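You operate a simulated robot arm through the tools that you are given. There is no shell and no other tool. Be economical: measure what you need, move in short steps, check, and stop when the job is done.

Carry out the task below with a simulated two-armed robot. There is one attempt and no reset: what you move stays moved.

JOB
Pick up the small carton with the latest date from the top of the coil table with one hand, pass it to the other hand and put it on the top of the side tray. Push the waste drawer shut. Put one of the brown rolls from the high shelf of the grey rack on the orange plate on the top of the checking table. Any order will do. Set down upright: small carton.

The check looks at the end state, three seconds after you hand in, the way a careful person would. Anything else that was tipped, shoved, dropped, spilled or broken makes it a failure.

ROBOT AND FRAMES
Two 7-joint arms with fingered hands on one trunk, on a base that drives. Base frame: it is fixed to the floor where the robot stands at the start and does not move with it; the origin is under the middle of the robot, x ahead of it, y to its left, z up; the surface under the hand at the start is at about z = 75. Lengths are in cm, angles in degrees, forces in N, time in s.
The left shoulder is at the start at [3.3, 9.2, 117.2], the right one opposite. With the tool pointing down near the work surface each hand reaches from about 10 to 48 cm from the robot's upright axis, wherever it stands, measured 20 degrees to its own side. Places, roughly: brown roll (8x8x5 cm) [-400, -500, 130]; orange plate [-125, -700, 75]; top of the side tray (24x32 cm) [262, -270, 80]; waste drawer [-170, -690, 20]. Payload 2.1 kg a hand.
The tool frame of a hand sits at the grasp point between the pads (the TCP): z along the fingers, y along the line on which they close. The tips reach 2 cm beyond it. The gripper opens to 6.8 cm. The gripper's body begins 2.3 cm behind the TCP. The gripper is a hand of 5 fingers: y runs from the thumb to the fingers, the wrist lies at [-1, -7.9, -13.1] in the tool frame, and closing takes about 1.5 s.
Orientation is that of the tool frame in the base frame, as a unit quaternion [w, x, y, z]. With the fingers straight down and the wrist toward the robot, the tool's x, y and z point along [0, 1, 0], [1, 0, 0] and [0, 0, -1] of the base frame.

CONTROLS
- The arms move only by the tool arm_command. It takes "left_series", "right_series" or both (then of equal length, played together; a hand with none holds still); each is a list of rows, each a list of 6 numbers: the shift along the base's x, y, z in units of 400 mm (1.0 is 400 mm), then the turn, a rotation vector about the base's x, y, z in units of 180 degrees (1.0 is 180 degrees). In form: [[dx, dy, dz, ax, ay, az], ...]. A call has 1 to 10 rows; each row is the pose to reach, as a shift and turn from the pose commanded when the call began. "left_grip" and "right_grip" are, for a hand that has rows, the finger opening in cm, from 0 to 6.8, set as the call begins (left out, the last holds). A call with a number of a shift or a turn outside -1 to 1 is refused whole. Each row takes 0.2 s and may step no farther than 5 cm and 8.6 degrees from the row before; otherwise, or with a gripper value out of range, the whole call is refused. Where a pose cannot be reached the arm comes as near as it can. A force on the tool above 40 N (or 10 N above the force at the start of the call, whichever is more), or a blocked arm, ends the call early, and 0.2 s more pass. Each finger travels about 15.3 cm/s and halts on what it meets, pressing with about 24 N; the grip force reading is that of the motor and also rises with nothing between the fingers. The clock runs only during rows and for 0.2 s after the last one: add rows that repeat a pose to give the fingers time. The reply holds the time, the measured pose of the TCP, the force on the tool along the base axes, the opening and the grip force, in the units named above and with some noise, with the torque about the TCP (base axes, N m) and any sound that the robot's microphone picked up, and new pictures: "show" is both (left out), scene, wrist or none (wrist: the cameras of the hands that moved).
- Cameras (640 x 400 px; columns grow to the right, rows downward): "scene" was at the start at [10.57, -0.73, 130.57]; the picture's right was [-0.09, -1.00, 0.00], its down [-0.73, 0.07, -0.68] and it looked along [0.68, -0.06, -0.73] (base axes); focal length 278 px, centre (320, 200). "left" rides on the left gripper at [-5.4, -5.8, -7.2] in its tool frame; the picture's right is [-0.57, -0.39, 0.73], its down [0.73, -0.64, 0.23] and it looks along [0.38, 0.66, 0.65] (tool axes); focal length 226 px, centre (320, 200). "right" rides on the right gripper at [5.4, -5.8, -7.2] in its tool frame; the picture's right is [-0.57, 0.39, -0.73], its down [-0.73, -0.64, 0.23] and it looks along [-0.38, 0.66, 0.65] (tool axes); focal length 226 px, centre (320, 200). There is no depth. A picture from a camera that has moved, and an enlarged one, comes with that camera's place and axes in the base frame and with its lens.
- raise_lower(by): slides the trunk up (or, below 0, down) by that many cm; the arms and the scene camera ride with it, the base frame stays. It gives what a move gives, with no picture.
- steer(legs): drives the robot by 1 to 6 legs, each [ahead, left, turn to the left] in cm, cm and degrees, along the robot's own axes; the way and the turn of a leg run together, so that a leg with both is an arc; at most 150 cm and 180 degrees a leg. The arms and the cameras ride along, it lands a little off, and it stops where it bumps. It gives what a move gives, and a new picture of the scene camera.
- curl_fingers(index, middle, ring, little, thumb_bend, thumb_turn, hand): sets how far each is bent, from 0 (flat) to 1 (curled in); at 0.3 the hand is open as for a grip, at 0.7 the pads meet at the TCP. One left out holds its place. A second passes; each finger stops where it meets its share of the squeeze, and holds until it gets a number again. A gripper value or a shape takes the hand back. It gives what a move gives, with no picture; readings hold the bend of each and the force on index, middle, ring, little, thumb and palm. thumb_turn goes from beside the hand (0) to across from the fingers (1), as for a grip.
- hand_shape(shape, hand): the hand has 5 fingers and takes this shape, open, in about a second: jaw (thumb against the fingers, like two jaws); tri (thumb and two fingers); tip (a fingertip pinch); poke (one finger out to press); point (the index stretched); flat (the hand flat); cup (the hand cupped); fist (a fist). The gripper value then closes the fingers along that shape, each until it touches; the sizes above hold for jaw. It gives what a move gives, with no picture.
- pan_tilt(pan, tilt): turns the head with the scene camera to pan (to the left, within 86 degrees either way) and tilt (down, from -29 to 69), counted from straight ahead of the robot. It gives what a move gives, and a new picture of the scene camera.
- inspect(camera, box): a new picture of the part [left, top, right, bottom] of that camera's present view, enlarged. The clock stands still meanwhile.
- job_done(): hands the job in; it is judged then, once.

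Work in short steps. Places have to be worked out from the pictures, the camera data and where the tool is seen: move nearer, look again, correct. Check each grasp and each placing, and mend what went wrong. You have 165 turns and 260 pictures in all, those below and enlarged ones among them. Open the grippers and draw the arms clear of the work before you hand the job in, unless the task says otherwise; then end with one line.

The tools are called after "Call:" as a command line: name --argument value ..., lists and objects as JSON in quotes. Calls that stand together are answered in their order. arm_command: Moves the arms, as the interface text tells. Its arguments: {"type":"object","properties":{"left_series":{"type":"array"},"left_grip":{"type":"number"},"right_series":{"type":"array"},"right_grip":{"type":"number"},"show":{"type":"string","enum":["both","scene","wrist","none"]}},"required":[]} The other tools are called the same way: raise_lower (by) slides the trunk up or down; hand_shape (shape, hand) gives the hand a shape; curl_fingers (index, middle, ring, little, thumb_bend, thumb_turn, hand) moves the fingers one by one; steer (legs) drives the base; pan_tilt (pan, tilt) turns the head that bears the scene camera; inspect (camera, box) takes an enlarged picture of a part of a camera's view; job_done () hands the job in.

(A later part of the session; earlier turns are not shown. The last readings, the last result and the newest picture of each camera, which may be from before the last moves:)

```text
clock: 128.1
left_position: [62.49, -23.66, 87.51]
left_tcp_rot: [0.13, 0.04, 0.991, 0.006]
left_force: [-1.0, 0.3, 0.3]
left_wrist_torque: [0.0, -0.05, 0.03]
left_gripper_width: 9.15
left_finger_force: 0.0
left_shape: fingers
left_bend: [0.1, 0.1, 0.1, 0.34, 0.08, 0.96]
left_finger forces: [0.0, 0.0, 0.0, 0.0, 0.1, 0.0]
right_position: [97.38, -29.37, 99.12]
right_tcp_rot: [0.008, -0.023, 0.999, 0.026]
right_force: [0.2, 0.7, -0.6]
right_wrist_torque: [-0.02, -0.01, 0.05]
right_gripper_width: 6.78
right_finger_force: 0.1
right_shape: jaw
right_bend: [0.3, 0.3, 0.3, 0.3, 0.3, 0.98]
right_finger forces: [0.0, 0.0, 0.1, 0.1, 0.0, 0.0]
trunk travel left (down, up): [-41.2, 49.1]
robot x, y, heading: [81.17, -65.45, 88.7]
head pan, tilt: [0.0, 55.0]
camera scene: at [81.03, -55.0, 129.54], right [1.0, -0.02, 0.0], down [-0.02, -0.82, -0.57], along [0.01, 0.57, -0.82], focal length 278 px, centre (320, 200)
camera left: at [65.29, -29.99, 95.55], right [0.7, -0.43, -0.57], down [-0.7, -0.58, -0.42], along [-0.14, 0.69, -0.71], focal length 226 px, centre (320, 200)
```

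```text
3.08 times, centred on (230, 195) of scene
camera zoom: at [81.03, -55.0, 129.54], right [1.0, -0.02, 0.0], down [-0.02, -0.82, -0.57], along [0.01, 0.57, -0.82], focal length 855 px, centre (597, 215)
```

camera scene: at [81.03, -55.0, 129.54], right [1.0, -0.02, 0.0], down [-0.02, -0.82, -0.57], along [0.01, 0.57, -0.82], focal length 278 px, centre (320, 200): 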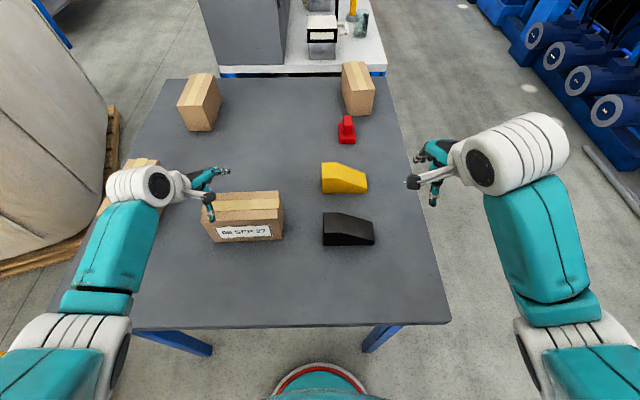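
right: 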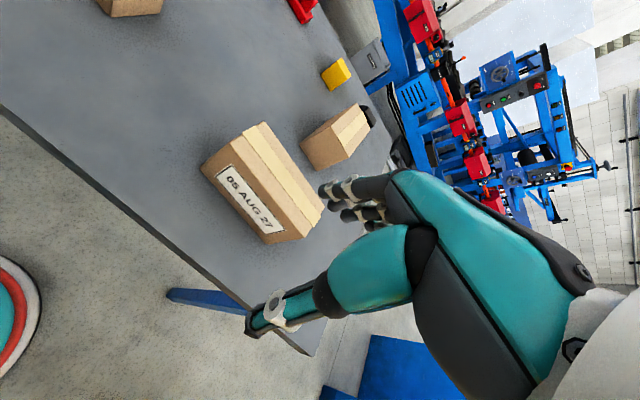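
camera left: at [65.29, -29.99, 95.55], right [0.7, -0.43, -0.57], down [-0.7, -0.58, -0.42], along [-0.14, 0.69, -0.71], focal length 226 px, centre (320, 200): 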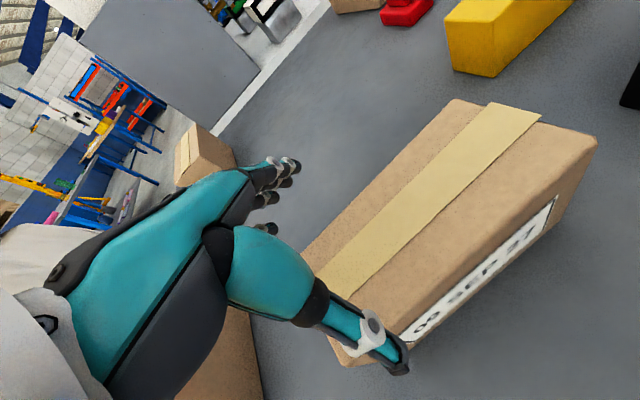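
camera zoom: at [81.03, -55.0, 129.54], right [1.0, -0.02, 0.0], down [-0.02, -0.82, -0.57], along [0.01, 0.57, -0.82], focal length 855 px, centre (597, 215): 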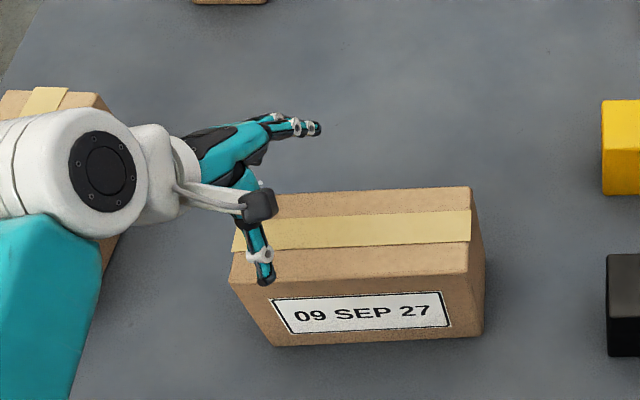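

The box now has centre y≈−24.1, yaw ≈ +1.5°. I reset the fingers open, realign (yaw +5°, x≈63.3, y≈−24.15), and descend.

Call:
curl_fingers --hand "left" --index 0.08 --middle 0.08 --ring 0.08 --little 0.05 --thumb_bend 0.06 --thumb_turn 1

Call:
arm_command --left_series '[[0.02, -0.0125, 0, 0, 0, 0.03], [0.02, -0.0125, -0.04, 0, 0, 0.03], [0.02, -0.0125, -0.075, 0, 0, 0.03], [0.02, -0.0125, -0.1, 0, 0, 0.03], [0.02, -0.0125, -0.1, 0, 0, 0.03]]' --show "wrist"

```text
clock: 129.1
left_position: [62.35, -23.77, 87.44]
left_tcp_rot: [0.13, 0.041, 0.991, 0.006]
left_force: [0.3, 0.6, -0.5]
left_wrist_torque: [0.04, 0.02, -0.02]
left_gripper_width: 9.35
left_finger_force: 0.1
left_shape: fingers
left_bend: [0.08, 0.08, 0.08, 0.05, 0.06, 0.96]
left_finger forces: [0.1, 0.0, 0.1, 0.0, 0.0, 0.0]
right_position: [97.23, -29.39, 99.01]
right_tcp_rot: [0.008, -0.023, 0.999, 0.025]
right_force: [-0.1, 0.9, 0.0]
right_wrist_torque: [0.03, 0.0, 0.0]
right_gripper_width: 6.79
right_finger_force: 0.0
right_shape: jaw
right_bend: [0.3, 0.3, 0.3, 0.3, 0.3, 0.98]
right_finger forces: [0.0, 0.1, 0.1, 0.1, 0.0, 0.0]
trunk travel left (down, up): [-41.2, 49.1]
robot x, y, heading: [80.83, -64.88, 89.0]
head pan, tilt: [0.0, 55.0]
```

```text
clock: 130.3
left_position: [63.36, -24.21, 83.4]
left_tcp_rot: [0.13, -0.006, 0.991, 0.013]
left_force: [-0.2, -0.3, 0.1]
left_wrist_torque: [0.0, 0.02, -0.04]
left_gripper_width: 9.37
left_finger_force: 0.1
left_shape: fingers
left_bend: [0.08, 0.08, 0.08, 0.05, 0.06, 0.96]
left_finger forces: [0.0, 0.1, 0.0, 0.0, 0.2, 0.0]
right_position: [97.3, -29.4, 99.2]
right_tcp_rot: [0.008, -0.022, 0.999, 0.026]
right_force: [1.2, 0.0, -0.3]
right_wrist_torque: [0.0, -0.02, 0.0]
right_gripper_width: 6.78
right_finger_force: 0.1
right_shape: jaw
right_bend: [0.3, 0.3, 0.3, 0.3, 0.3, 0.98]
right_finger forces: [0.1, 0.0, 0.0, 0.0, 0.0, 0.1]
trunk travel left (down, up): [-41.2, 49.1]
robot x, y, heading: [81.0, -65.38, 88.9]
head pan, tilt: [0.0, 55.0]
camera left: at [66.78, -30.12, 91.69], right [0.74, -0.36, -0.57], down [-0.64, -0.64, -0.42], along [-0.21, 0.68, -0.71], focal length 226 px, centre (320, 200)
```

left: 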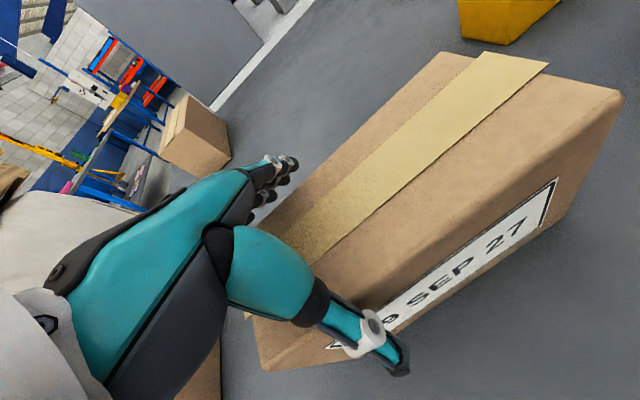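

No contact. I go 0.6 cm lower and close with the jaw grip.

Call:
arm_command --left_series '[[0, 0, -0.015, 0, 0, 0], [0, 0, -0.015, 0, 0, 0]]' --show "none"

Call:
arm_command --left_series '[[0, 0, 0, 0, 0, 0], [0, 0, 0, 0, 0, 0], [0, 0, 0, 0, 0, 0], [0, 0, 0, 0, 0, 0], [0, 0, 0, 0, 0, 0], [0, 0, 0, 0, 0, 0], [0, 0, 0, 0, 0, 0]]' --left_grip 3

```text
clock: 130.9
left_position: [63.28, -24.1, 83.05]
left_tcp_rot: [0.13, -0.006, 0.991, 0.014]
left_force: [-1.3, -1.8, 7.3]
left_wrist_torque: [-0.17, 0.05, -0.02]
left_gripper_width: 9.43
left_finger_force: 3.6
left_shape: fingers
left_bend: [0.08, 0.08, 0.08, 0.05, 0.03, 0.95]
left_finger forces: [0.0, 0.0, 0.0, 1.0, 5.2, 0.0]
right_position: [97.18, -29.45, 99.14]
right_tcp_rot: [0.008, -0.022, 0.999, 0.026]
right_force: [-0.2, -0.1, 0.8]
right_wrist_torque: [0.0, 0.01, 0.02]
right_gripper_width: 6.79
right_finger_force: 0.2
right_shape: jaw
right_bend: [0.3, 0.3, 0.3, 0.3, 0.3, 0.98]
right_finger forces: [0.1, 0.0, 0.0, 0.0, 0.0, 0.0]
trunk travel left (down, up): [-41.2, 49.1]
robot x, y, heading: [81.25, -64.98, 89.0]
head pan, tilt: [0.0, 55.0]
```

```text
clock: 132.5
left_position: [63.3, -24.24, 82.98]
left_tcp_rot: [0.129, -0.006, 0.991, 0.015]
left_force: [-8.6, 4.6, 38.6]
left_wrist_torque: [0.1, 0.36, -0.6]
left_gripper_width: 5.42
left_finger_force: 23.2
left_shape: jaw
left_bend: [0.17, 0.3, 0.3, 0.14, 0.38, 0.94]
left_finger forces: [26.7, 9.8, 10.7, 17.2, 58.6, 0.0]
right_position: [97.35, -29.53, 99.19]
right_tcp_rot: [0.007, -0.023, 0.999, 0.026]
right_force: [-0.4, -0.7, -0.5]
right_wrist_torque: [0.02, 0.0, 0.02]
right_gripper_width: 6.79
right_finger_force: 0.2
right_shape: jaw
right_bend: [0.3, 0.3, 0.3, 0.3, 0.3, 0.98]
right_finger forces: [0.1, 0.1, 0.0, 0.0, 0.0, 0.0]
trunk travel left (down, up): [-41.2, 49.1]
robot x, y, heading: [81.14, -65.24, 88.8]
head pan, tilt: [0.0, 55.0]
camera scene: at [81.04, -55.21, 129.57], right [1.0, -0.02, 0.0], down [-0.02, -0.82, -0.57], along [0.01, 0.57, -0.82], focal length 278 px, centre (320, 200)
camera left: at [66.78, -30.21, 91.24], right [0.74, -0.36, -0.57], down [-0.64, -0.64, -0.43], along [-0.21, 0.68, -0.7], focal length 226 px, centre (320, 200)
```

scene: 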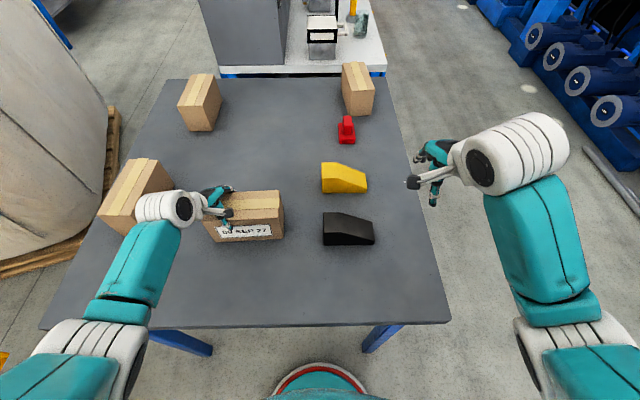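
left: 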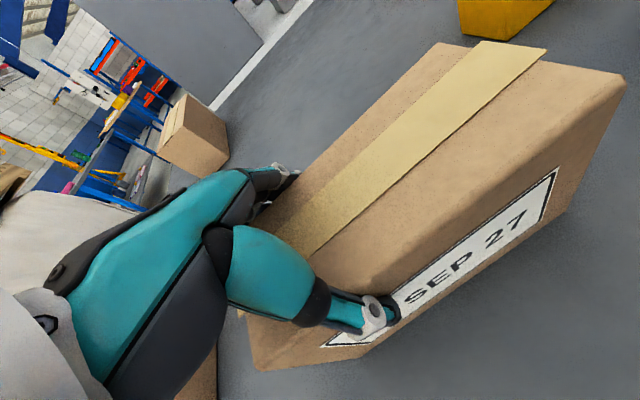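

Grip force is strong, box held. I lift 5 cm and check.

Call:
arm_command --left_series '[[0, 0, 0.03, 0, 0, 0], [0, 0, 0.06, 0, 0, 0], [0, 0, 0.1, 0, 0, 0], [0, 0, 0.13, 0, 0, 0], [0, 0, 0.13, 0, 0, 0]]'

Call:
inspect --camera "scene" --box '[150, 130, 310, 260]'

```text
clock: 133.7
left_position: [63.37, -24.23, 88.13]
left_tcp_rot: [0.13, -0.007, 0.991, 0.011]
left_force: [-0.7, 0.7, -1.4]
left_wrist_torque: [-0.03, 0.09, -0.02]
left_gripper_width: 5.43
left_finger_force: 23.7
left_shape: jaw
left_bend: [0.17, 0.3, 0.3, 0.21, 0.42, 0.9]
left_finger forces: [23.5, 8.8, 5.3, 8.2, 45.8, 0.0]
right_position: [97.17, -29.42, 99.05]
right_tcp_rot: [0.009, -0.023, 0.999, 0.026]
right_force: [0.7, -0.5, -0.2]
right_wrist_torque: [-0.02, 0.0, 0.0]
right_gripper_width: 6.83
right_finger_force: 0.1
right_shape: jaw
right_bend: [0.3, 0.3, 0.3, 0.3, 0.3, 0.98]
right_finger forces: [0.0, 0.0, 0.1, 0.1, 0.0, 0.0]
trunk travel left (down, up): [-41.2, 49.1]
robot x, y, heading: [80.8, -64.99, 88.7]
head pan, tilt: [0.0, 55.0]
camera scene: at [81.03, -55.0, 129.54], right [1.0, -0.02, 0.0], down [-0.02, -0.82, -0.57], along [0.01, 0.57, -0.82], focal length 278 px, centre (320, 200)
camera left: at [66.65, -30.2, 96.34], right [0.74, -0.36, -0.57], down [-0.64, -0.64, -0.42], along [-0.21, 0.68, -0.71], focal length 226 px, centre (320, 200)
```

scene: 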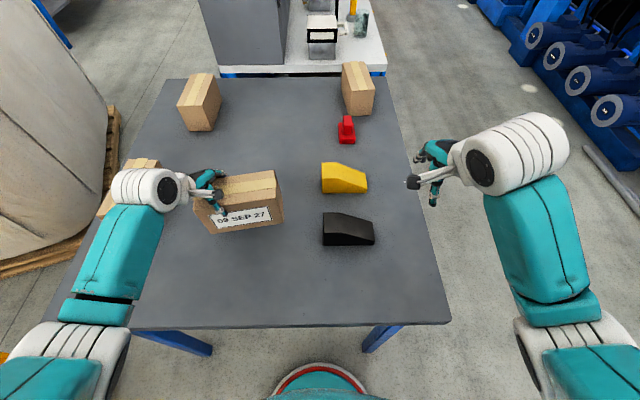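
left: 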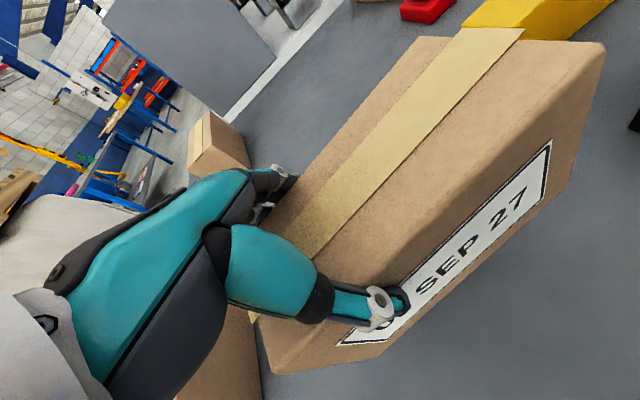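

```text
3.08 times, centred on (230, 195) of scene
camera zoom: at [81.03, -55.0, 129.54], right [1.0, -0.02, 0.0], down [-0.02, -0.82, -0.57], along [0.01, 0.57, -0.82], focal length 855 px, centre (597, 215)
```

zoom: 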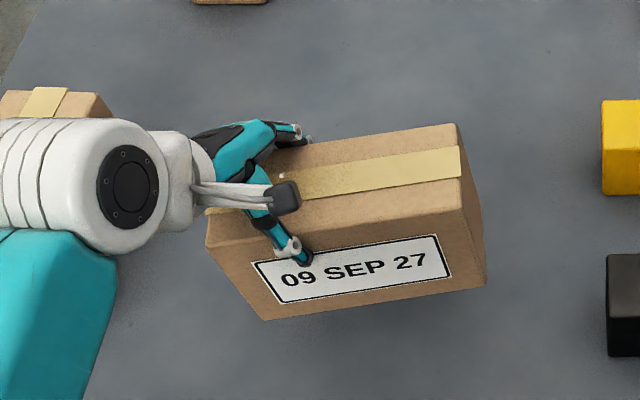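

Held; the box turned a little in the grip. I bring it to the middle in front of the robot at z≈99.

Call:
arm_command --left_series '[[0.04, 0, 0.08, 0, 0, 0], [0.1, -0.02, 0.15, 0, 0, 0], [0.18, -0.04, 0.22, 0, 0, 0], [0.25, -0.055, 0.275, 0, 0, 0], [0.315, -0.07, 0.275, 0, 0, 0], [0.315, -0.07, 0.275, 0, 0, 0]]'

Call:
inspect --camera "scene" --box '[200, 70, 460, 270]'

Call:
inspect --camera "right" --box '[0, 0, 640, 400]'

```text
clock: 135.1
left_position: [75.86, -26.9, 99.29]
left_tcp_rot: [0.13, -0.007, 0.991, 0.012]
left_force: [-0.2, 0.2, -1.3]
left_wrist_torque: [-0.03, 0.05, -0.01]
left_gripper_width: 5.39
left_finger_force: 24.0
left_shape: jaw
left_bend: [0.17, 0.31, 0.3, 0.23, 0.43, 0.9]
left_finger forces: [22.2, 8.7, 4.8, 7.2, 42.8, 0.1]
right_position: [97.25, -29.46, 99.09]
right_tcp_rot: [0.008, -0.023, 0.999, 0.026]
right_force: [-0.3, -0.4, -0.3]
right_wrist_torque: [0.0, 0.01, 0.0]
right_gripper_width: 6.81
right_finger_force: 0.0
right_shape: jaw
right_bend: [0.3, 0.3, 0.3, 0.3, 0.3, 0.98]
right_finger forces: [0.0, 0.0, 0.0, 0.1, 0.0, 0.0]
trunk travel left (down, up): [-41.2, 49.1]
robot x, y, heading: [80.86, -65.24, 88.7]
head pan, tilt: [0.0, 55.0]
camera scene: at [81.04, -54.99, 129.54], right [1.0, -0.02, 0.0], down [-0.02, -0.82, -0.57], along [0.01, 0.57, -0.82], focal length 278 px, centre (320, 200)
camera left: at [79.41, -32.77, 107.47], right [0.74, -0.36, -0.57], down [-0.64, -0.64, -0.42], along [-0.21, 0.68, -0.71], focal length 226 px, centre (320, 200)
```

scene: 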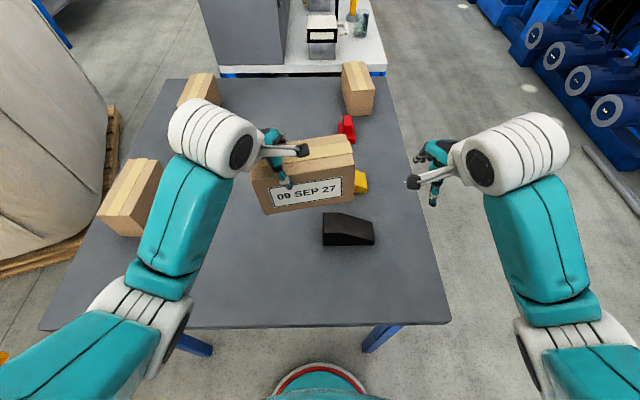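
left: 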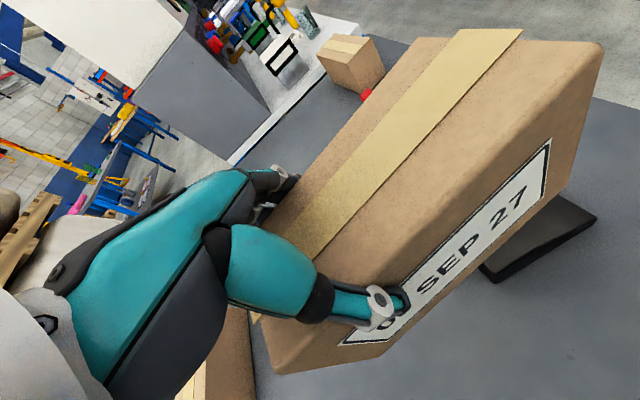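

```text
2.00 times, centred on (330, 170) of scene
camera zoom: at [81.04, -54.99, 129.54], right [1.0, -0.02, 0.0], down [-0.02, -0.82, -0.57], along [0.01, 0.57, -0.82], focal length 556 px, centre (300, 260)
```

zoom: 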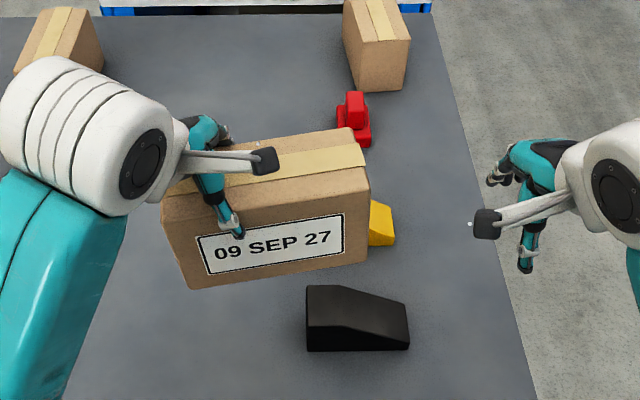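

```text
1.00 times, centred on (320, 200) of right (not enlarged: the box is as wide or as high as the picture)
camera zoom: at [92.07, -35.76, 105.96], right [0.54, 0.37, 0.76], down [0.76, -0.59, -0.25], along [0.36, 0.71, -0.6], focal length 226 px, centre (320, 200)
```

zoom: 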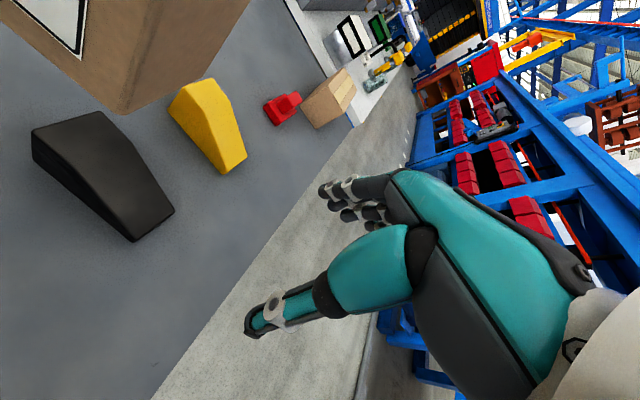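

Box: centre ≈(79.2,−26.5), yaw ≈9°, top z≈100. I open the right fingers and bring the right hand above the right half, tilted 15° outward.

Call:
curl_fingers --hand "right" --index 0.08 --middle 0.08 --ring 0.08 --little 0.05 --thumb_bend 0.06 --thumb_turn 1

Call:
arm_command --right_series '[[0, 0, 0.11, -0.005, 0.017, 0.0075], [-0.05, 0.02, 0.22, -0.01, 0.034, 0.015], [-0.13, 0.045, 0.2375, -0.015, 0.052, 0.022], [-0.21, 0.06, 0.2375, -0.02, 0.07, 0.03], [-0.29, 0.08, 0.2375, -0.0252, 0.0867, 0.0373], [-0.345, 0.09, 0.2375, -0.0252, 0.0867, 0.0373], [-0.345, 0.09, 0.2375, -0.0252, 0.0867, 0.0373]]'

Call:
inspect --camera "scene" --box '[200, 70, 460, 270]'

```text
clock: 136.1
left_position: [75.84, -26.79, 99.26]
left_tcp_rot: [0.13, -0.006, 0.991, 0.012]
left_force: [-1.2, -0.3, -1.5]
left_wrist_torque: [-0.05, 0.05, -0.02]
left_gripper_width: 5.39
left_finger_force: 23.9
left_shape: jaw
left_bend: [0.17, 0.31, 0.3, 0.23, 0.43, 0.9]
left_finger forces: [22.2, 8.6, 4.8, 7.2, 42.8, 0.0]
right_position: [97.2, -29.42, 99.04]
right_tcp_rot: [0.009, -0.023, 0.999, 0.026]
right_force: [0.2, -0.5, 0.2]
right_wrist_torque: [0.03, 0.0, -0.01]
right_gripper_width: 9.32
right_finger_force: 0.1
right_shape: fingers
right_bend: [0.08, 0.08, 0.08, 0.05, 0.07, 0.96]
right_finger forces: [0.1, 0.0, 0.0, 0.0, 0.0, 0.1]
trunk travel left (down, up): [-41.2, 49.1]
robot x, y, heading: [81.12, -65.39, 88.8]
head pan, tilt: [0.0, 55.0]
```

```text
clock: 137.7
left_position: [75.86, -26.68, 99.27]
left_tcp_rot: [0.129, -0.005, 0.991, 0.013]
left_force: [-0.2, 0.0, -1.8]
left_wrist_torque: [-0.04, 0.06, -0.01]
left_gripper_width: 5.4
left_finger_force: 24.0
left_shape: jaw
left_bend: [0.17, 0.31, 0.3, 0.23, 0.43, 0.9]
left_finger forces: [22.2, 8.7, 4.8, 7.2, 42.7, 0.0]
right_position: [83.66, -25.79, 108.44]
right_tcp_rot: [-0.13, -0.077, 0.988, -0.011]
right_force: [0.6, -0.2, -0.9]
right_wrist_torque: [-0.01, 0.01, 0.0]
right_gripper_width: 9.36
right_finger_force: 0.0
right_shape: fingers
right_bend: [0.08, 0.08, 0.08, 0.05, 0.06, 0.96]
right_finger forces: [0.0, 0.1, 0.1, 0.1, 0.0, 0.0]
trunk travel left (down, up): [-41.2, 49.1]
robot x, y, heading: [80.89, -65.18, 88.8]
head pan, tilt: [0.0, 55.0]
camera scene: at [81.03, -54.99, 129.54], right [1.0, -0.02, 0.0], down [-0.02, -0.82, -0.57], along [0.01, 0.57, -0.82], focal length 278 px, centre (320, 200)
camera right: at [81.22, -32.02, 116.94], right [0.67, 0.5, 0.56], down [0.74, -0.53, -0.41], along [0.09, 0.69, -0.72], focal length 226 px, centre (320, 200)
```

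scene: 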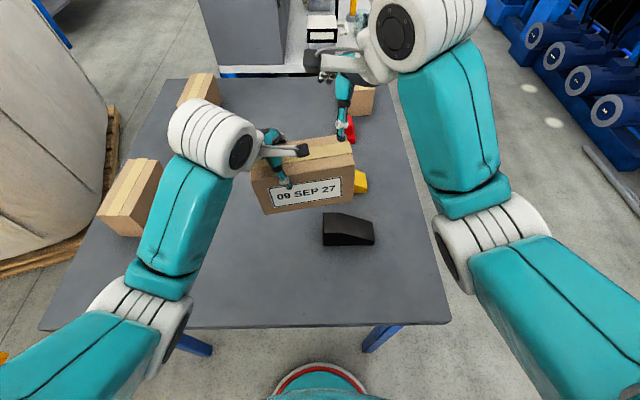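
right: 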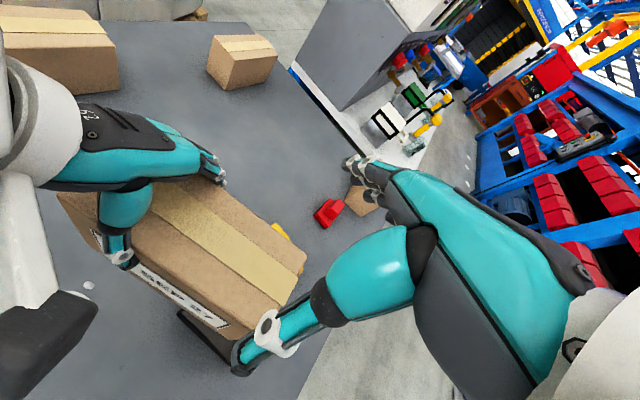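

```text
2.00 times, centred on (330, 170) of scene
camera zoom: at [81.03, -54.99, 129.54], right [1.0, -0.02, 0.0], down [-0.02, -0.82, -0.57], along [0.01, 0.57, -0.82], focal length 556 px, centre (300, 260)
```

zoom: 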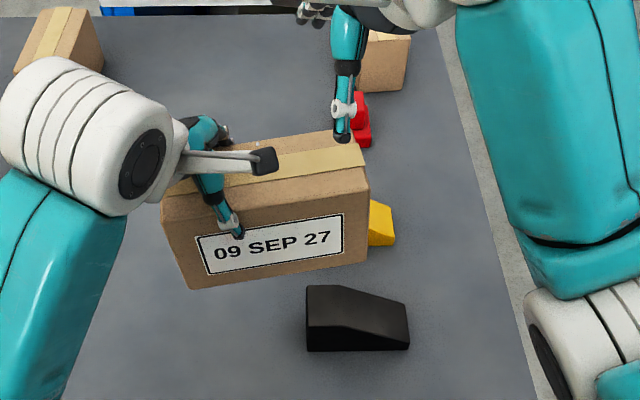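

Right end of the box top is near (85.5,−26). I shift slightly and lower the right hand to z≈102, then look.

Call:
arm_command --right_series '[[-0.011, -0.0075, -0.06, 0, 0, 0], [-0.011, -0.0075, -0.12, 0, 0, 0], [-0.011, -0.0075, -0.16, 0, 0, 0], [-0.011, -0.0075, -0.16, 0, 0, 0]]'

Call:
inspect --camera "scene" --box '[240, 90, 400, 220]'

```text
clock: 138.7
left_position: [75.89, -26.87, 99.26]
left_tcp_rot: [0.129, -0.006, 0.992, 0.012]
left_force: [-1.0, -0.2, -2.0]
left_wrist_torque: [-0.01, 0.03, -0.01]
left_gripper_width: 5.39
left_finger_force: 23.9
left_shape: jaw
left_bend: [0.17, 0.31, 0.3, 0.23, 0.43, 0.9]
left_finger forces: [22.2, 8.6, 4.8, 7.1, 42.8, 0.1]
right_position: [83.13, -26.11, 102.19]
right_tcp_rot: [-0.13, -0.076, 0.988, -0.01]
right_force: [0.4, -0.4, -0.3]
right_wrist_torque: [0.02, 0.0, 0.02]
right_gripper_width: 9.33
right_finger_force: 0.0
right_shape: fingers
right_bend: [0.08, 0.08, 0.08, 0.05, 0.06, 0.96]
right_finger forces: [0.1, 0.0, 0.0, 0.0, 0.0, 0.0]
trunk travel left (down, up): [-41.2, 49.1]
robot x, y, heading: [81.22, -65.06, 89.0]
head pan, tilt: [0.0, 55.0]
camera scene: at [81.03, -54.99, 129.54], right [1.0, -0.02, 0.0], down [-0.02, -0.82, -0.57], along [0.01, 0.57, -0.82], focal length 278 px, centre (320, 200)
camera right: at [80.74, -32.31, 110.62], right [0.67, 0.5, 0.56], down [0.74, -0.53, -0.41], along [0.09, 0.69, -0.72], focal length 226 px, centre (320, 200)
```

scene: 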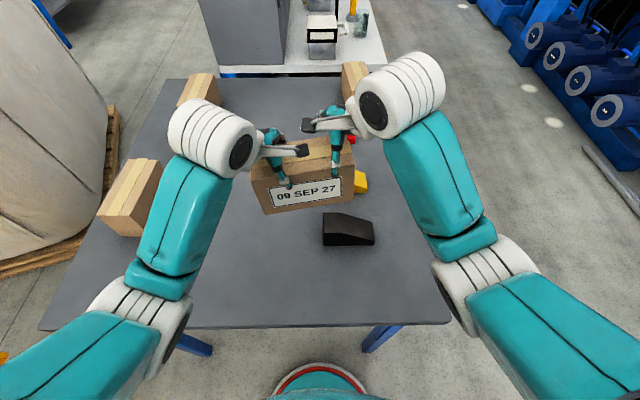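
right: 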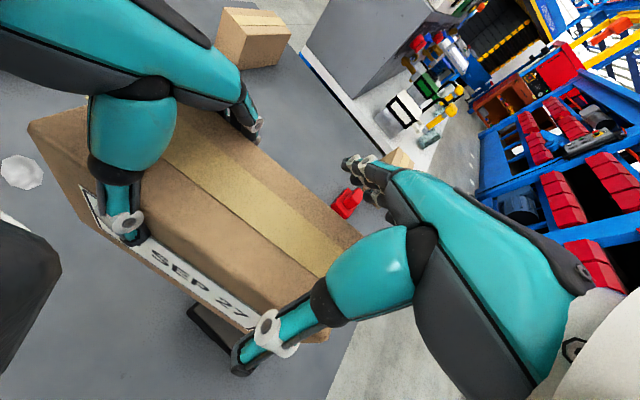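

```text
3.08 times, centred on (320, 155) of scene
camera zoom: at [81.03, -54.99, 129.54], right [1.0, -0.02, 0.0], down [-0.02, -0.82, -0.57], along [0.01, 0.57, -0.82], focal length 855 px, centre (320, 338)
```

zoom: 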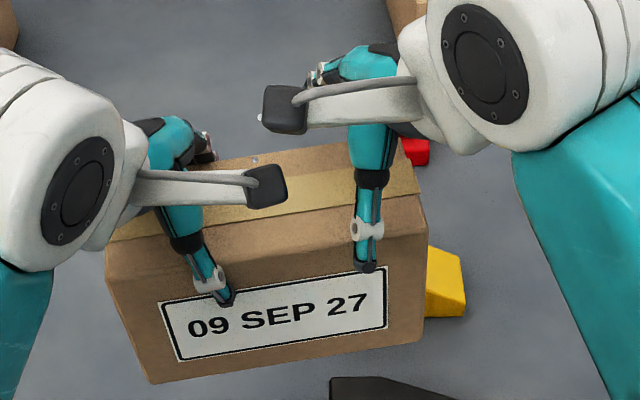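

The two wrist cameras would meet on lowering, so I tilt the right hand 12° more outward and shift 0.3 cm right before descending to z≈99.7.

Call:
arm_command --right_series '[[0.007, 0, 0, -0.005, 0.033, 0], [0.007, 0, 0, -0.0104, 0.066, 0], [0.007, 0, -0.03, -0.0104, 0.066, 0], [0.007, 0, -0.06, -0.0104, 0.066, 0], [0.007, 0, -0.06, -0.0104, 0.066, 0]]'

Call:
inspect --camera "scene" --box '[240, 90, 400, 220]'

```text
clock: 139.9
left_position: [75.92, -26.8, 99.23]
left_tcp_rot: [0.129, -0.006, 0.992, 0.013]
left_force: [0.3, -0.4, -2.2]
left_wrist_torque: [-0.02, 0.12, 0.03]
left_gripper_width: 5.38
left_finger_force: 24.0
left_shape: jaw
left_bend: [0.17, 0.31, 0.3, 0.23, 0.43, 0.9]
left_finger forces: [22.3, 8.7, 4.8, 7.6, 43.3, 0.0]
right_position: [83.49, -25.91, 99.75]
right_tcp_rot: [-0.233, -0.075, 0.969, -0.019]
right_force: [0.7, -0.2, 0.9]
right_wrist_torque: [0.05, -0.01, -0.03]
right_gripper_width: 9.35
right_finger_force: 0.2
right_shape: fingers
right_bend: [0.08, 0.08, 0.08, 0.05, 0.06, 0.96]
right_finger forces: [0.0, 0.0, 0.5, 0.0, 0.0, 0.0]
trunk travel left (down, up): [-41.2, 49.1]
robot x, y, heading: [80.93, -65.39, 88.9]
head pan, tilt: [0.0, 55.0]
camera scene: at [81.03, -54.99, 129.54], right [1.0, -0.02, 0.0], down [-0.02, -0.82, -0.57], along [0.01, 0.57, -0.82], focal length 278 px, centre (320, 200)
camera right: at [82.77, -31.93, 108.65], right [0.76, 0.51, 0.39], down [0.64, -0.55, -0.54], along [-0.06, 0.66, -0.75], focal length 226 px, centre (320, 200)
```

scene: 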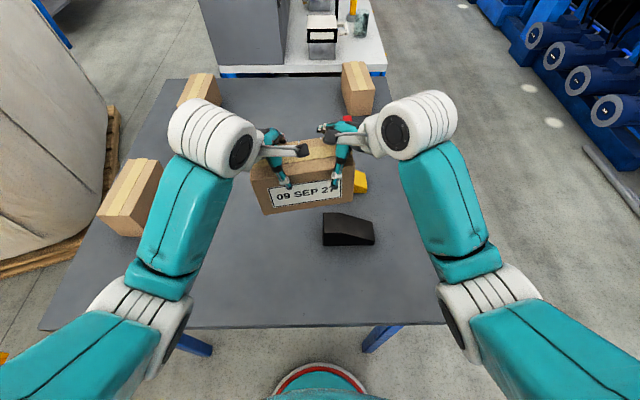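
right: 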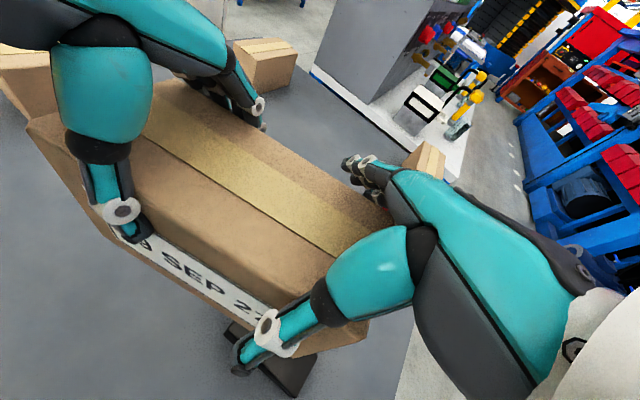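

```text
3.08 times, centred on (320, 155) of scene
camera zoom: at [81.03, -54.99, 129.54], right [1.0, -0.02, 0.0], down [-0.02, -0.82, -0.57], along [0.01, 0.57, -0.82], focal length 855 px, centre (320, 338)
```

zoom: 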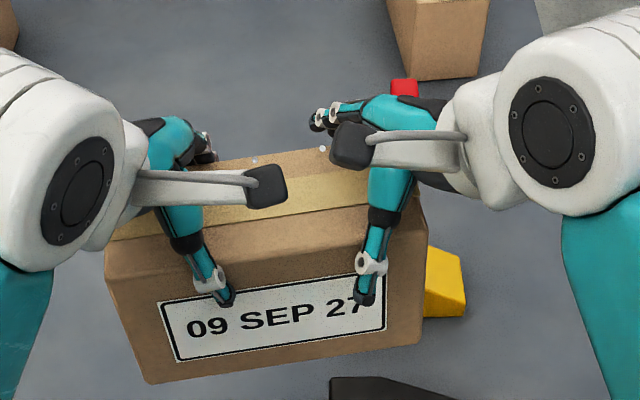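

Well placed and clear. I close the right hand's jaw grip.

Call:
arm_command --right_series '[[0, 0, -0.006, 0, 0, 0], [0, 0, -0.006, 0, 0, 0], [0, 0, -0.006, 0, 0, 0], [0, 0, -0.006, 0, 0, 0], [0, 0, -0.006, 0, 0, 0], [0, 0, -0.006, 0, 0, 0], [0, 0, -0.006, 0, 0, 0], [0, 0, -0.006, 0, 0, 0]]' --right_grip 3 --show "wrist"

Call:
inspect --camera "scene" --box '[240, 90, 400, 220]'

```text
clock: 141.7
left_position: [75.88, -26.75, 99.27]
left_tcp_rot: [0.129, -0.006, 0.992, 0.012]
left_force: [-5.3, -4.0, -5.4]
left_wrist_torque: [-0.2, 0.2, -0.17]
left_gripper_width: 5.5
left_finger_force: 24.5
left_shape: jaw
left_bend: [0.18, 0.31, 0.3, 0.22, 0.41, 0.92]
left_finger forces: [22.9, 8.9, 6.0, 9.8, 50.7, 0.1]
right_position: [83.43, -26.11, 99.44]
right_tcp_rot: [-0.233, -0.076, 0.969, -0.018]
right_force: [7.0, 2.9, 3.2]
right_wrist_torque: [0.17, 0.04, -0.09]
right_gripper_width: 5.62
right_finger_force: 24.0
right_shape: jaw
right_bend: [0.2, 0.3, 0.3, 0.25, 0.43, 0.96]
right_finger forces: [22.1, 7.5, 8.0, 6.2, 37.1, 0.0]
trunk travel left (down, up): [-41.2, 49.1]
robot x, y, heading: [81.11, -65.11, 88.8]
head pan, tilt: [0.0, 55.0]
camera right: at [82.77, -31.99, 108.43], right [0.76, 0.51, 0.39], down [0.64, -0.55, -0.54], along [-0.06, 0.66, -0.75], focal length 226 px, centre (320, 200)
```

right: 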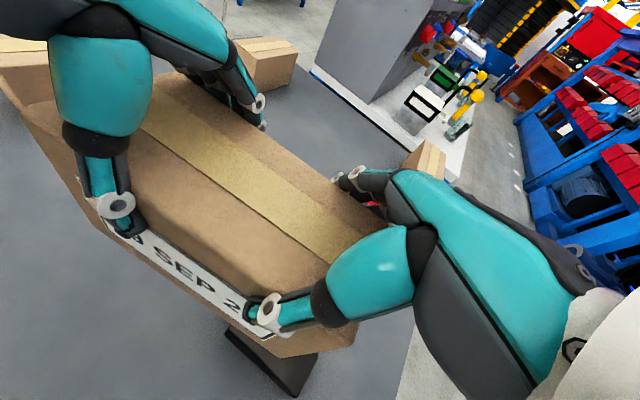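

```text
3.08 times, centred on (320, 155) of scene
camera zoom: at [81.03, -54.99, 129.54], right [1.0, -0.02, 0.0], down [-0.02, -0.82, -0.57], along [0.01, 0.57, -0.82], focal length 855 px, centre (320, 338)
```

zoom: 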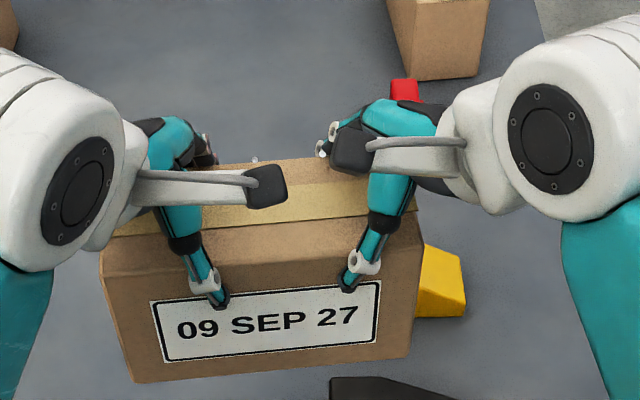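

Both hands hold the box. I open the left hand wide and lift it off.

Call:
curl_fingers --hand "left" --index 0.05 --middle 0.05 --ring 0.05 --little 0.05 --thumb_bend 0.05 --thumb_turn 1

Call:
arm_command --left_series '[[0, 0, 0.05, 0, 0, 0], [-0.02, 0, 0.12, 0, 0, 0], [-0.1, 0, 0.18, 0, 0, 0], [-0.2, 0, 0.2, 0, 0, 0], [-0.25, 0, 0.15, 0, 0, 0]]' --show "scene"

Call:
inspect --camera "scene" --box '[240, 90, 400, 220]'

```text
clock: 142.7
left_position: [75.87, -26.83, 99.28]
left_tcp_rot: [0.13, -0.006, 0.991, 0.012]
left_force: [0.5, 0.0, 0.4]
left_wrist_torque: [0.01, 0.0, 0.02]
left_gripper_width: 9.58
left_finger_force: 0.2
left_shape: fingers
left_bend: [0.05, 0.05, 0.05, 0.05, 0.05, 0.96]
left_finger forces: [0.1, 0.1, 0.0, 0.0, 0.0, 0.0]
right_position: [83.36, -26.07, 99.46]
right_tcp_rot: [-0.232, -0.076, 0.97, -0.019]
right_force: [-1.0, -0.1, 0.0]
right_wrist_torque: [0.02, -0.04, 0.01]
right_gripper_width: 5.58
right_finger_force: 23.9
right_shape: jaw
right_bend: [0.2, 0.3, 0.3, 0.26, 0.45, 0.93]
right_finger forces: [21.2, 7.3, 6.8, 5.4, 37.9, 0.0]
trunk travel left (down, up): [-41.2, 49.1]
robot x, y, heading: [80.89, -65.26, 89.0]
head pan, tilt: [0.0, 55.0]
```

```text
clock: 143.9
left_position: [65.6, -26.99, 105.3]
left_tcp_rot: [0.129, -0.006, 0.991, 0.013]
left_force: [0.4, -1.0, -0.4]
left_wrist_torque: [-0.03, 0.02, 0.03]
left_gripper_width: 9.58
left_finger_force: 0.1
left_shape: fingers
left_bend: [0.05, 0.05, 0.05, 0.05, 0.05, 0.96]
left_finger forces: [0.1, 0.0, 0.1, 0.0, 0.0, 0.0]
right_position: [83.24, -26.0, 99.4]
right_tcp_rot: [-0.232, -0.076, 0.969, -0.019]
right_force: [-0.4, 0.5, 0.0]
right_wrist_torque: [0.04, -0.07, 0.0]
right_gripper_width: 5.56
right_finger_force: 24.2
right_shape: jaw
right_bend: [0.2, 0.3, 0.3, 0.26, 0.45, 0.93]
right_finger forces: [21.1, 7.4, 6.8, 5.4, 37.9, 0.0]
trunk travel left (down, up): [-41.2, 49.1]
robot x, y, heading: [81.37, -64.87, 88.7]
head pan, tilt: [0.0, 55.0]
camera scene: at [81.02, -54.99, 129.54], right [1.0, -0.02, 0.0], down [-0.02, -0.82, -0.57], along [0.01, 0.57, -0.82], focal length 278 px, centre (320, 200)
```

scene: 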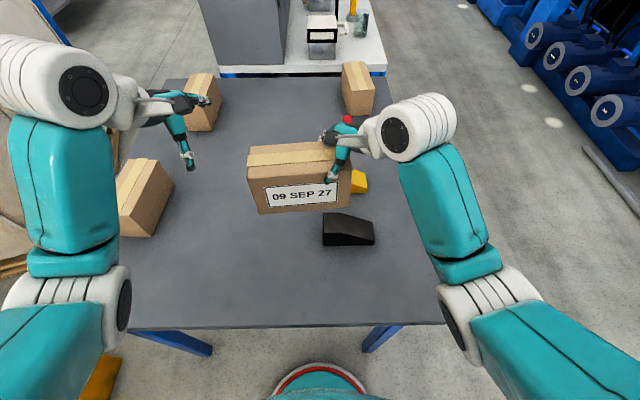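

```text
3.08 times, centred on (320, 155) of scene
camera zoom: at [81.02, -54.99, 129.54], right [1.0, -0.02, 0.0], down [-0.02, -0.82, -0.57], along [0.01, 0.57, -0.82], focal length 855 px, centre (320, 338)
```

zoom: 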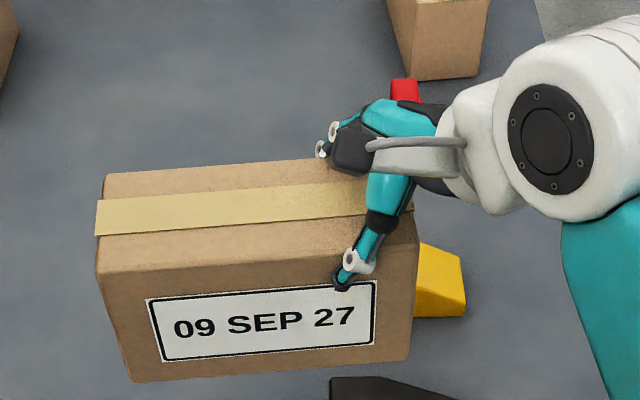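

Handover complete; right hand holds the carton level. I raise the trunk, back off and head toward the side tray, looking for it.

Call:
raise_lower --by 15

Call:
steer --legs '[[-20, 0, 0], [0, -85, 0], [0, 0, -130]]'

Call:
pan_tilt --pan 0 --tilt 35

```text
clock: 145.7
left_position: [65.73, -26.88, 120.07]
left_tcp_rot: [0.13, -0.006, 0.991, 0.012]
left_force: [-0.6, 0.2, 1.0]
left_wrist_torque: [0.0, -0.02, 0.04]
left_gripper_width: 9.58
left_finger_force: 0.1
left_shape: fingers
left_bend: [0.05, 0.05, 0.05, 0.05, 0.05, 0.96]
left_finger forces: [0.1, 0.0, 0.0, 0.1, 0.1, 0.0]
right_position: [83.54, -26.1, 114.46]
right_tcp_rot: [-0.232, -0.076, 0.969, -0.019]
right_force: [-0.3, -0.1, -1.3]
right_wrist_torque: [0.0, -0.07, 0.01]
right_gripper_width: 5.56
right_finger_force: 24.0
right_shape: jaw
right_bend: [0.2, 0.3, 0.3, 0.26, 0.45, 0.93]
right_finger forces: [21.1, 7.3, 6.8, 5.4, 37.8, 0.1]
trunk travel left (down, up): [-56.2, 34.1]
robot x, y, heading: [81.19, -65.07, 88.5]
head pan, tilt: [0.0, 55.0]
```

```text
clock: 156.9
left_position: [205.6, -100.26, 120.24]
left_tcp_rot: [0.065, 0.9, 0.415, -0.113]
left_force: [-0.6, 0.5, 0.5]
left_wrist_torque: [0.0, 0.0, 0.01]
left_gripper_width: 9.6
left_finger_force: 0.0
left_shape: fingers
left_bend: [0.05, 0.05, 0.05, 0.05, 0.05, 0.96]
left_finger forces: [0.1, 0.1, 0.0, 0.1, 0.1, 0.1]
right_position: [194.74, -114.04, 114.56]
right_tcp_rot: [-0.112, 0.852, 0.469, 0.204]
right_force: [0.3, -0.7, -1.4]
right_wrist_torque: [-0.06, 0.03, 0.01]
right_gripper_width: 5.54
right_finger_force: 24.1
right_shape: jaw
right_bend: [0.2, 0.31, 0.3, 0.27, 0.45, 0.94]
right_finger forces: [20.0, 7.1, 6.3, 5.3, 35.8, 0.1]
trunk travel left (down, up): [-56.2, 34.1]
robot x, y, heading: [166.8, -86.61, -42.7]
head pan, tilt: [0.0, 55.0]
camera scene: at [173.32, -92.57, 144.59], right [-0.67, -0.74, 0.0], down [-0.6, 0.55, -0.57], along [0.42, -0.39, -0.82], focal length 278 px, centre (320, 200)
```

scene: 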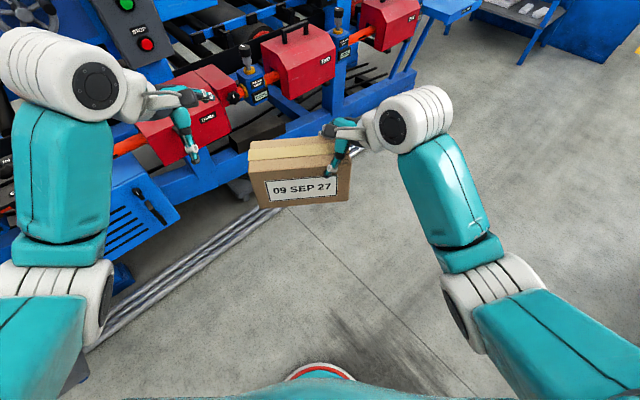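

```text
clock: 157.7
left_position: [205.63, -100.33, 120.13]
left_tcp_rot: [0.065, 0.9, 0.415, -0.113]
left_force: [0.0, 0.2, 0.3]
left_wrist_torque: [0.0, 0.01, -0.02]
left_gripper_width: 9.58
left_finger_force: 0.0
left_shape: fingers
left_bend: [0.05, 0.05, 0.05, 0.05, 0.05, 0.96]
left_finger forces: [0.0, 0.0, 0.0, 0.1, 0.1, 0.0]
right_position: [194.71, -113.96, 114.59]
right_tcp_rot: [-0.114, 0.852, 0.468, 0.204]
right_force: [0.4, 0.1, -1.5]
right_wrist_torque: [-0.06, 0.06, 0.0]
right_gripper_width: 5.55
right_finger_force: 23.7
right_shape: jaw
right_bend: [0.2, 0.31, 0.3, 0.27, 0.45, 0.94]
right_finger forces: [19.9, 7.1, 6.2, 5.2, 35.8, 0.1]
trunk travel left (down, up): [-56.2, 34.1]
robot x, y, heading: [166.94, -86.94, -42.3]
head pan, tilt: [0.0, 35.0]
camera scene: at [174.5, -93.64, 147.41], right [-0.67, -0.74, 0.0], down [-0.42, 0.39, -0.82], along [0.6, -0.55, -0.57], focal length 278 px, centre (320, 200)
```

scene: 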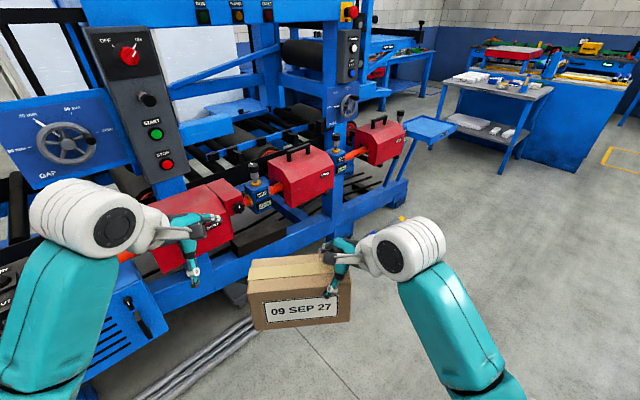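

The blue side tray is visible at about (258,−268), sticking out from the machine's end, reachable from the −x side. I drive to about (170,−257) and face it.

Call:
steer --legs '[[0, 0, -47], [85, 0, 0], [84, 0, 0], [0, 0, 90]]'

```text
clock: 172.4
left_position: [208.06, -237.89, 120.08]
left_tcp_rot: [0.104, 0.664, 0.737, -0.078]
left_force: [0.4, 0.4, -0.2]
left_wrist_torque: [0.0, 0.0, -0.02]
left_gripper_width: 9.59
left_finger_force: 0.1
left_shape: fingers
left_bend: [0.05, 0.05, 0.05, 0.05, 0.05, 0.96]
left_finger forces: [0.1, 0.1, 0.0, 0.1, 0.0, 0.1]
right_position: [210.49, -255.2, 114.58]
right_tcp_rot: [-0.185, 0.597, 0.767, 0.144]
right_force: [0.0, -0.8, -1.3]
right_wrist_torque: [-0.08, -0.02, 0.01]
right_gripper_width: 5.56
right_finger_force: 24.4
right_shape: jaw
right_bend: [0.2, 0.31, 0.3, 0.27, 0.45, 0.94]
right_finger forces: [19.3, 7.1, 6.0, 5.2, 34.6, 0.1]
trunk travel left (down, up): [-56.2, 34.1]
robot x, y, heading: [171.25, -256.39, 4.3]
head pan, tilt: [0.0, 35.0]
camera scene: at [181.64, -255.75, 147.42], right [0.07, -1.0, 0.0], down [-0.57, -0.04, -0.82], along [0.82, 0.06, -0.57], focal length 278 px, centre (320, 200)
```

scene: 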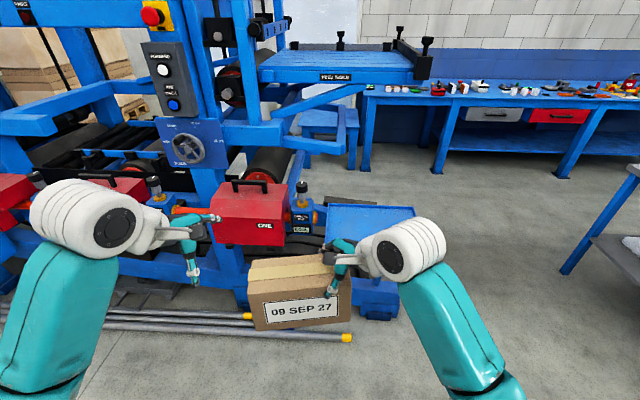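

Tray surface spans x≈252–276, y≈−252…−287. I retract the left hand for clearance, then straighten and advance to (222,−258).

Call:
arm_command --left_series '[[-0.1, 0, 0, 0, 0, 0], [-0.2, 0, 0.02, 0, 0, 0], [-0.3, 0, 0.05, 0, 0, 0], [-0.35, 0, 0.05, 0, 0, 0]]' --show "none"

Call:
steer --legs '[[0, 0, -5], [50, -2, 0]]'

Call:
pan_tilt --pan -10 --tilt 50

```text
clock: 173.4
left_position: [196.86, -236.23, 122.55]
left_tcp_rot: [0.104, 0.664, 0.737, -0.078]
left_force: [0.5, 0.2, -0.1]
left_wrist_torque: [0.0, 0.01, 0.0]
left_gripper_width: 9.59
left_finger_force: 0.0
left_shape: fingers
left_bend: [0.05, 0.05, 0.05, 0.05, 0.05, 0.96]
left_finger forces: [0.0, 0.0, 0.0, 0.0, 0.0, 0.1]
left hand out of reach, approached as far as the arm can: row 3, 4
right_position: [210.42, -255.21, 114.56]
right_tcp_rot: [-0.184, 0.597, 0.768, 0.143]
right_force: [0.1, 0.6, -1.4]
right_wrist_torque: [-0.06, -0.03, -0.02]
right_gripper_width: 5.55
right_finger_force: 23.9
right_shape: jaw
right_bend: [0.2, 0.31, 0.3, 0.27, 0.45, 0.94]
right_finger forces: [19.3, 7.0, 5.9, 5.0, 34.5, 0.0]
trunk travel left (down, up): [-56.2, 34.1]
robot x, y, heading: [171.56, -256.31, 4.0]
head pan, tilt: [0.0, 35.0]
```

```text
clock: 176.8
left_position: [248.15, -241.07, 122.49]
left_tcp_rot: [0.1, 0.694, 0.708, -0.083]
left_force: [0.4, 0.8, 0.4]
left_wrist_torque: [0.01, -0.05, 0.03]
left_gripper_width: 9.62
left_finger_force: 0.1
left_shape: fingers
left_bend: [0.05, 0.05, 0.05, 0.05, 0.05, 0.96]
left_finger forces: [0.1, 0.0, 0.0, 0.1, 0.0, 0.0]
right_position: [260.02, -261.19, 114.42]
right_tcp_rot: [-0.178, 0.629, 0.742, 0.151]
right_force: [0.3, 0.2, -1.7]
right_wrist_torque: [-0.08, 0.01, 0.02]
right_gripper_width: 5.54
right_finger_force: 23.7
right_shape: jaw
right_bend: [0.2, 0.31, 0.3, 0.27, 0.45, 0.94]
right_finger forces: [19.4, 7.2, 5.9, 5.2, 34.6, 0.0]
trunk travel left (down, up): [-56.2, 34.1]
robot x, y, heading: [221.36, -258.83, -0.7]
head pan, tilt: [0.0, 35.0]
camera scene: at [231.31, -259.25, 147.41], right [-0.01, -1.0, 0.0], down [-0.57, 0.01, -0.82], along [0.82, -0.01, -0.57], focal length 278 px, centre (320, 200)
```

scene: 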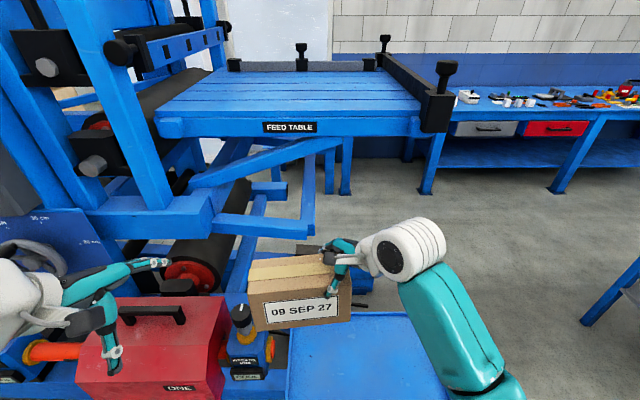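

```text
clock: 177.6
left_position: [248.19, -241.09, 122.49]
left_tcp_rot: [0.1, 0.694, 0.708, -0.083]
left_force: [0.0, 0.2, 0.1]
left_wrist_torque: [0.0, 0.0, -0.01]
left_gripper_width: 9.58
left_finger_force: 0.1
left_shape: fingers
left_bend: [0.05, 0.05, 0.05, 0.05, 0.05, 0.96]
left_finger forces: [0.1, 0.0, 0.1, 0.0, 0.0, 0.1]
right_position: [260.14, -261.17, 114.5]
right_tcp_rot: [-0.179, 0.629, 0.742, 0.15]
right_force: [0.0, -0.1, -2.0]
right_wrist_torque: [-0.06, -0.04, -0.01]
right_gripper_width: 5.55
right_finger_force: 23.8
right_shape: jaw
right_bend: [0.2, 0.31, 0.3, 0.27, 0.45, 0.94]
right_finger forces: [19.2, 7.0, 5.8, 5.2, 34.5, 0.0]
trunk travel left (down, up): [-56.2, 34.1]
robot x, y, heading: [221.06, -259.05, -0.8]
head pan, tilt: [-10.0, 50.0]
camera scene: at [230.04, -260.56, 145.25], right [-0.19, -0.98, 0.0], down [-0.75, 0.14, -0.64], along [0.63, -0.12, -0.77], focal length 278 px, centre (320, 200)
```

scene: 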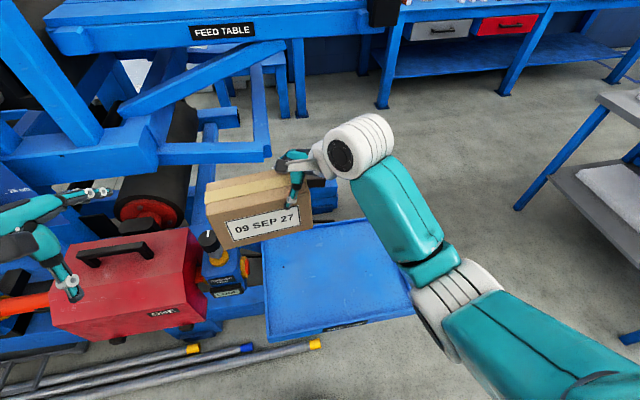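

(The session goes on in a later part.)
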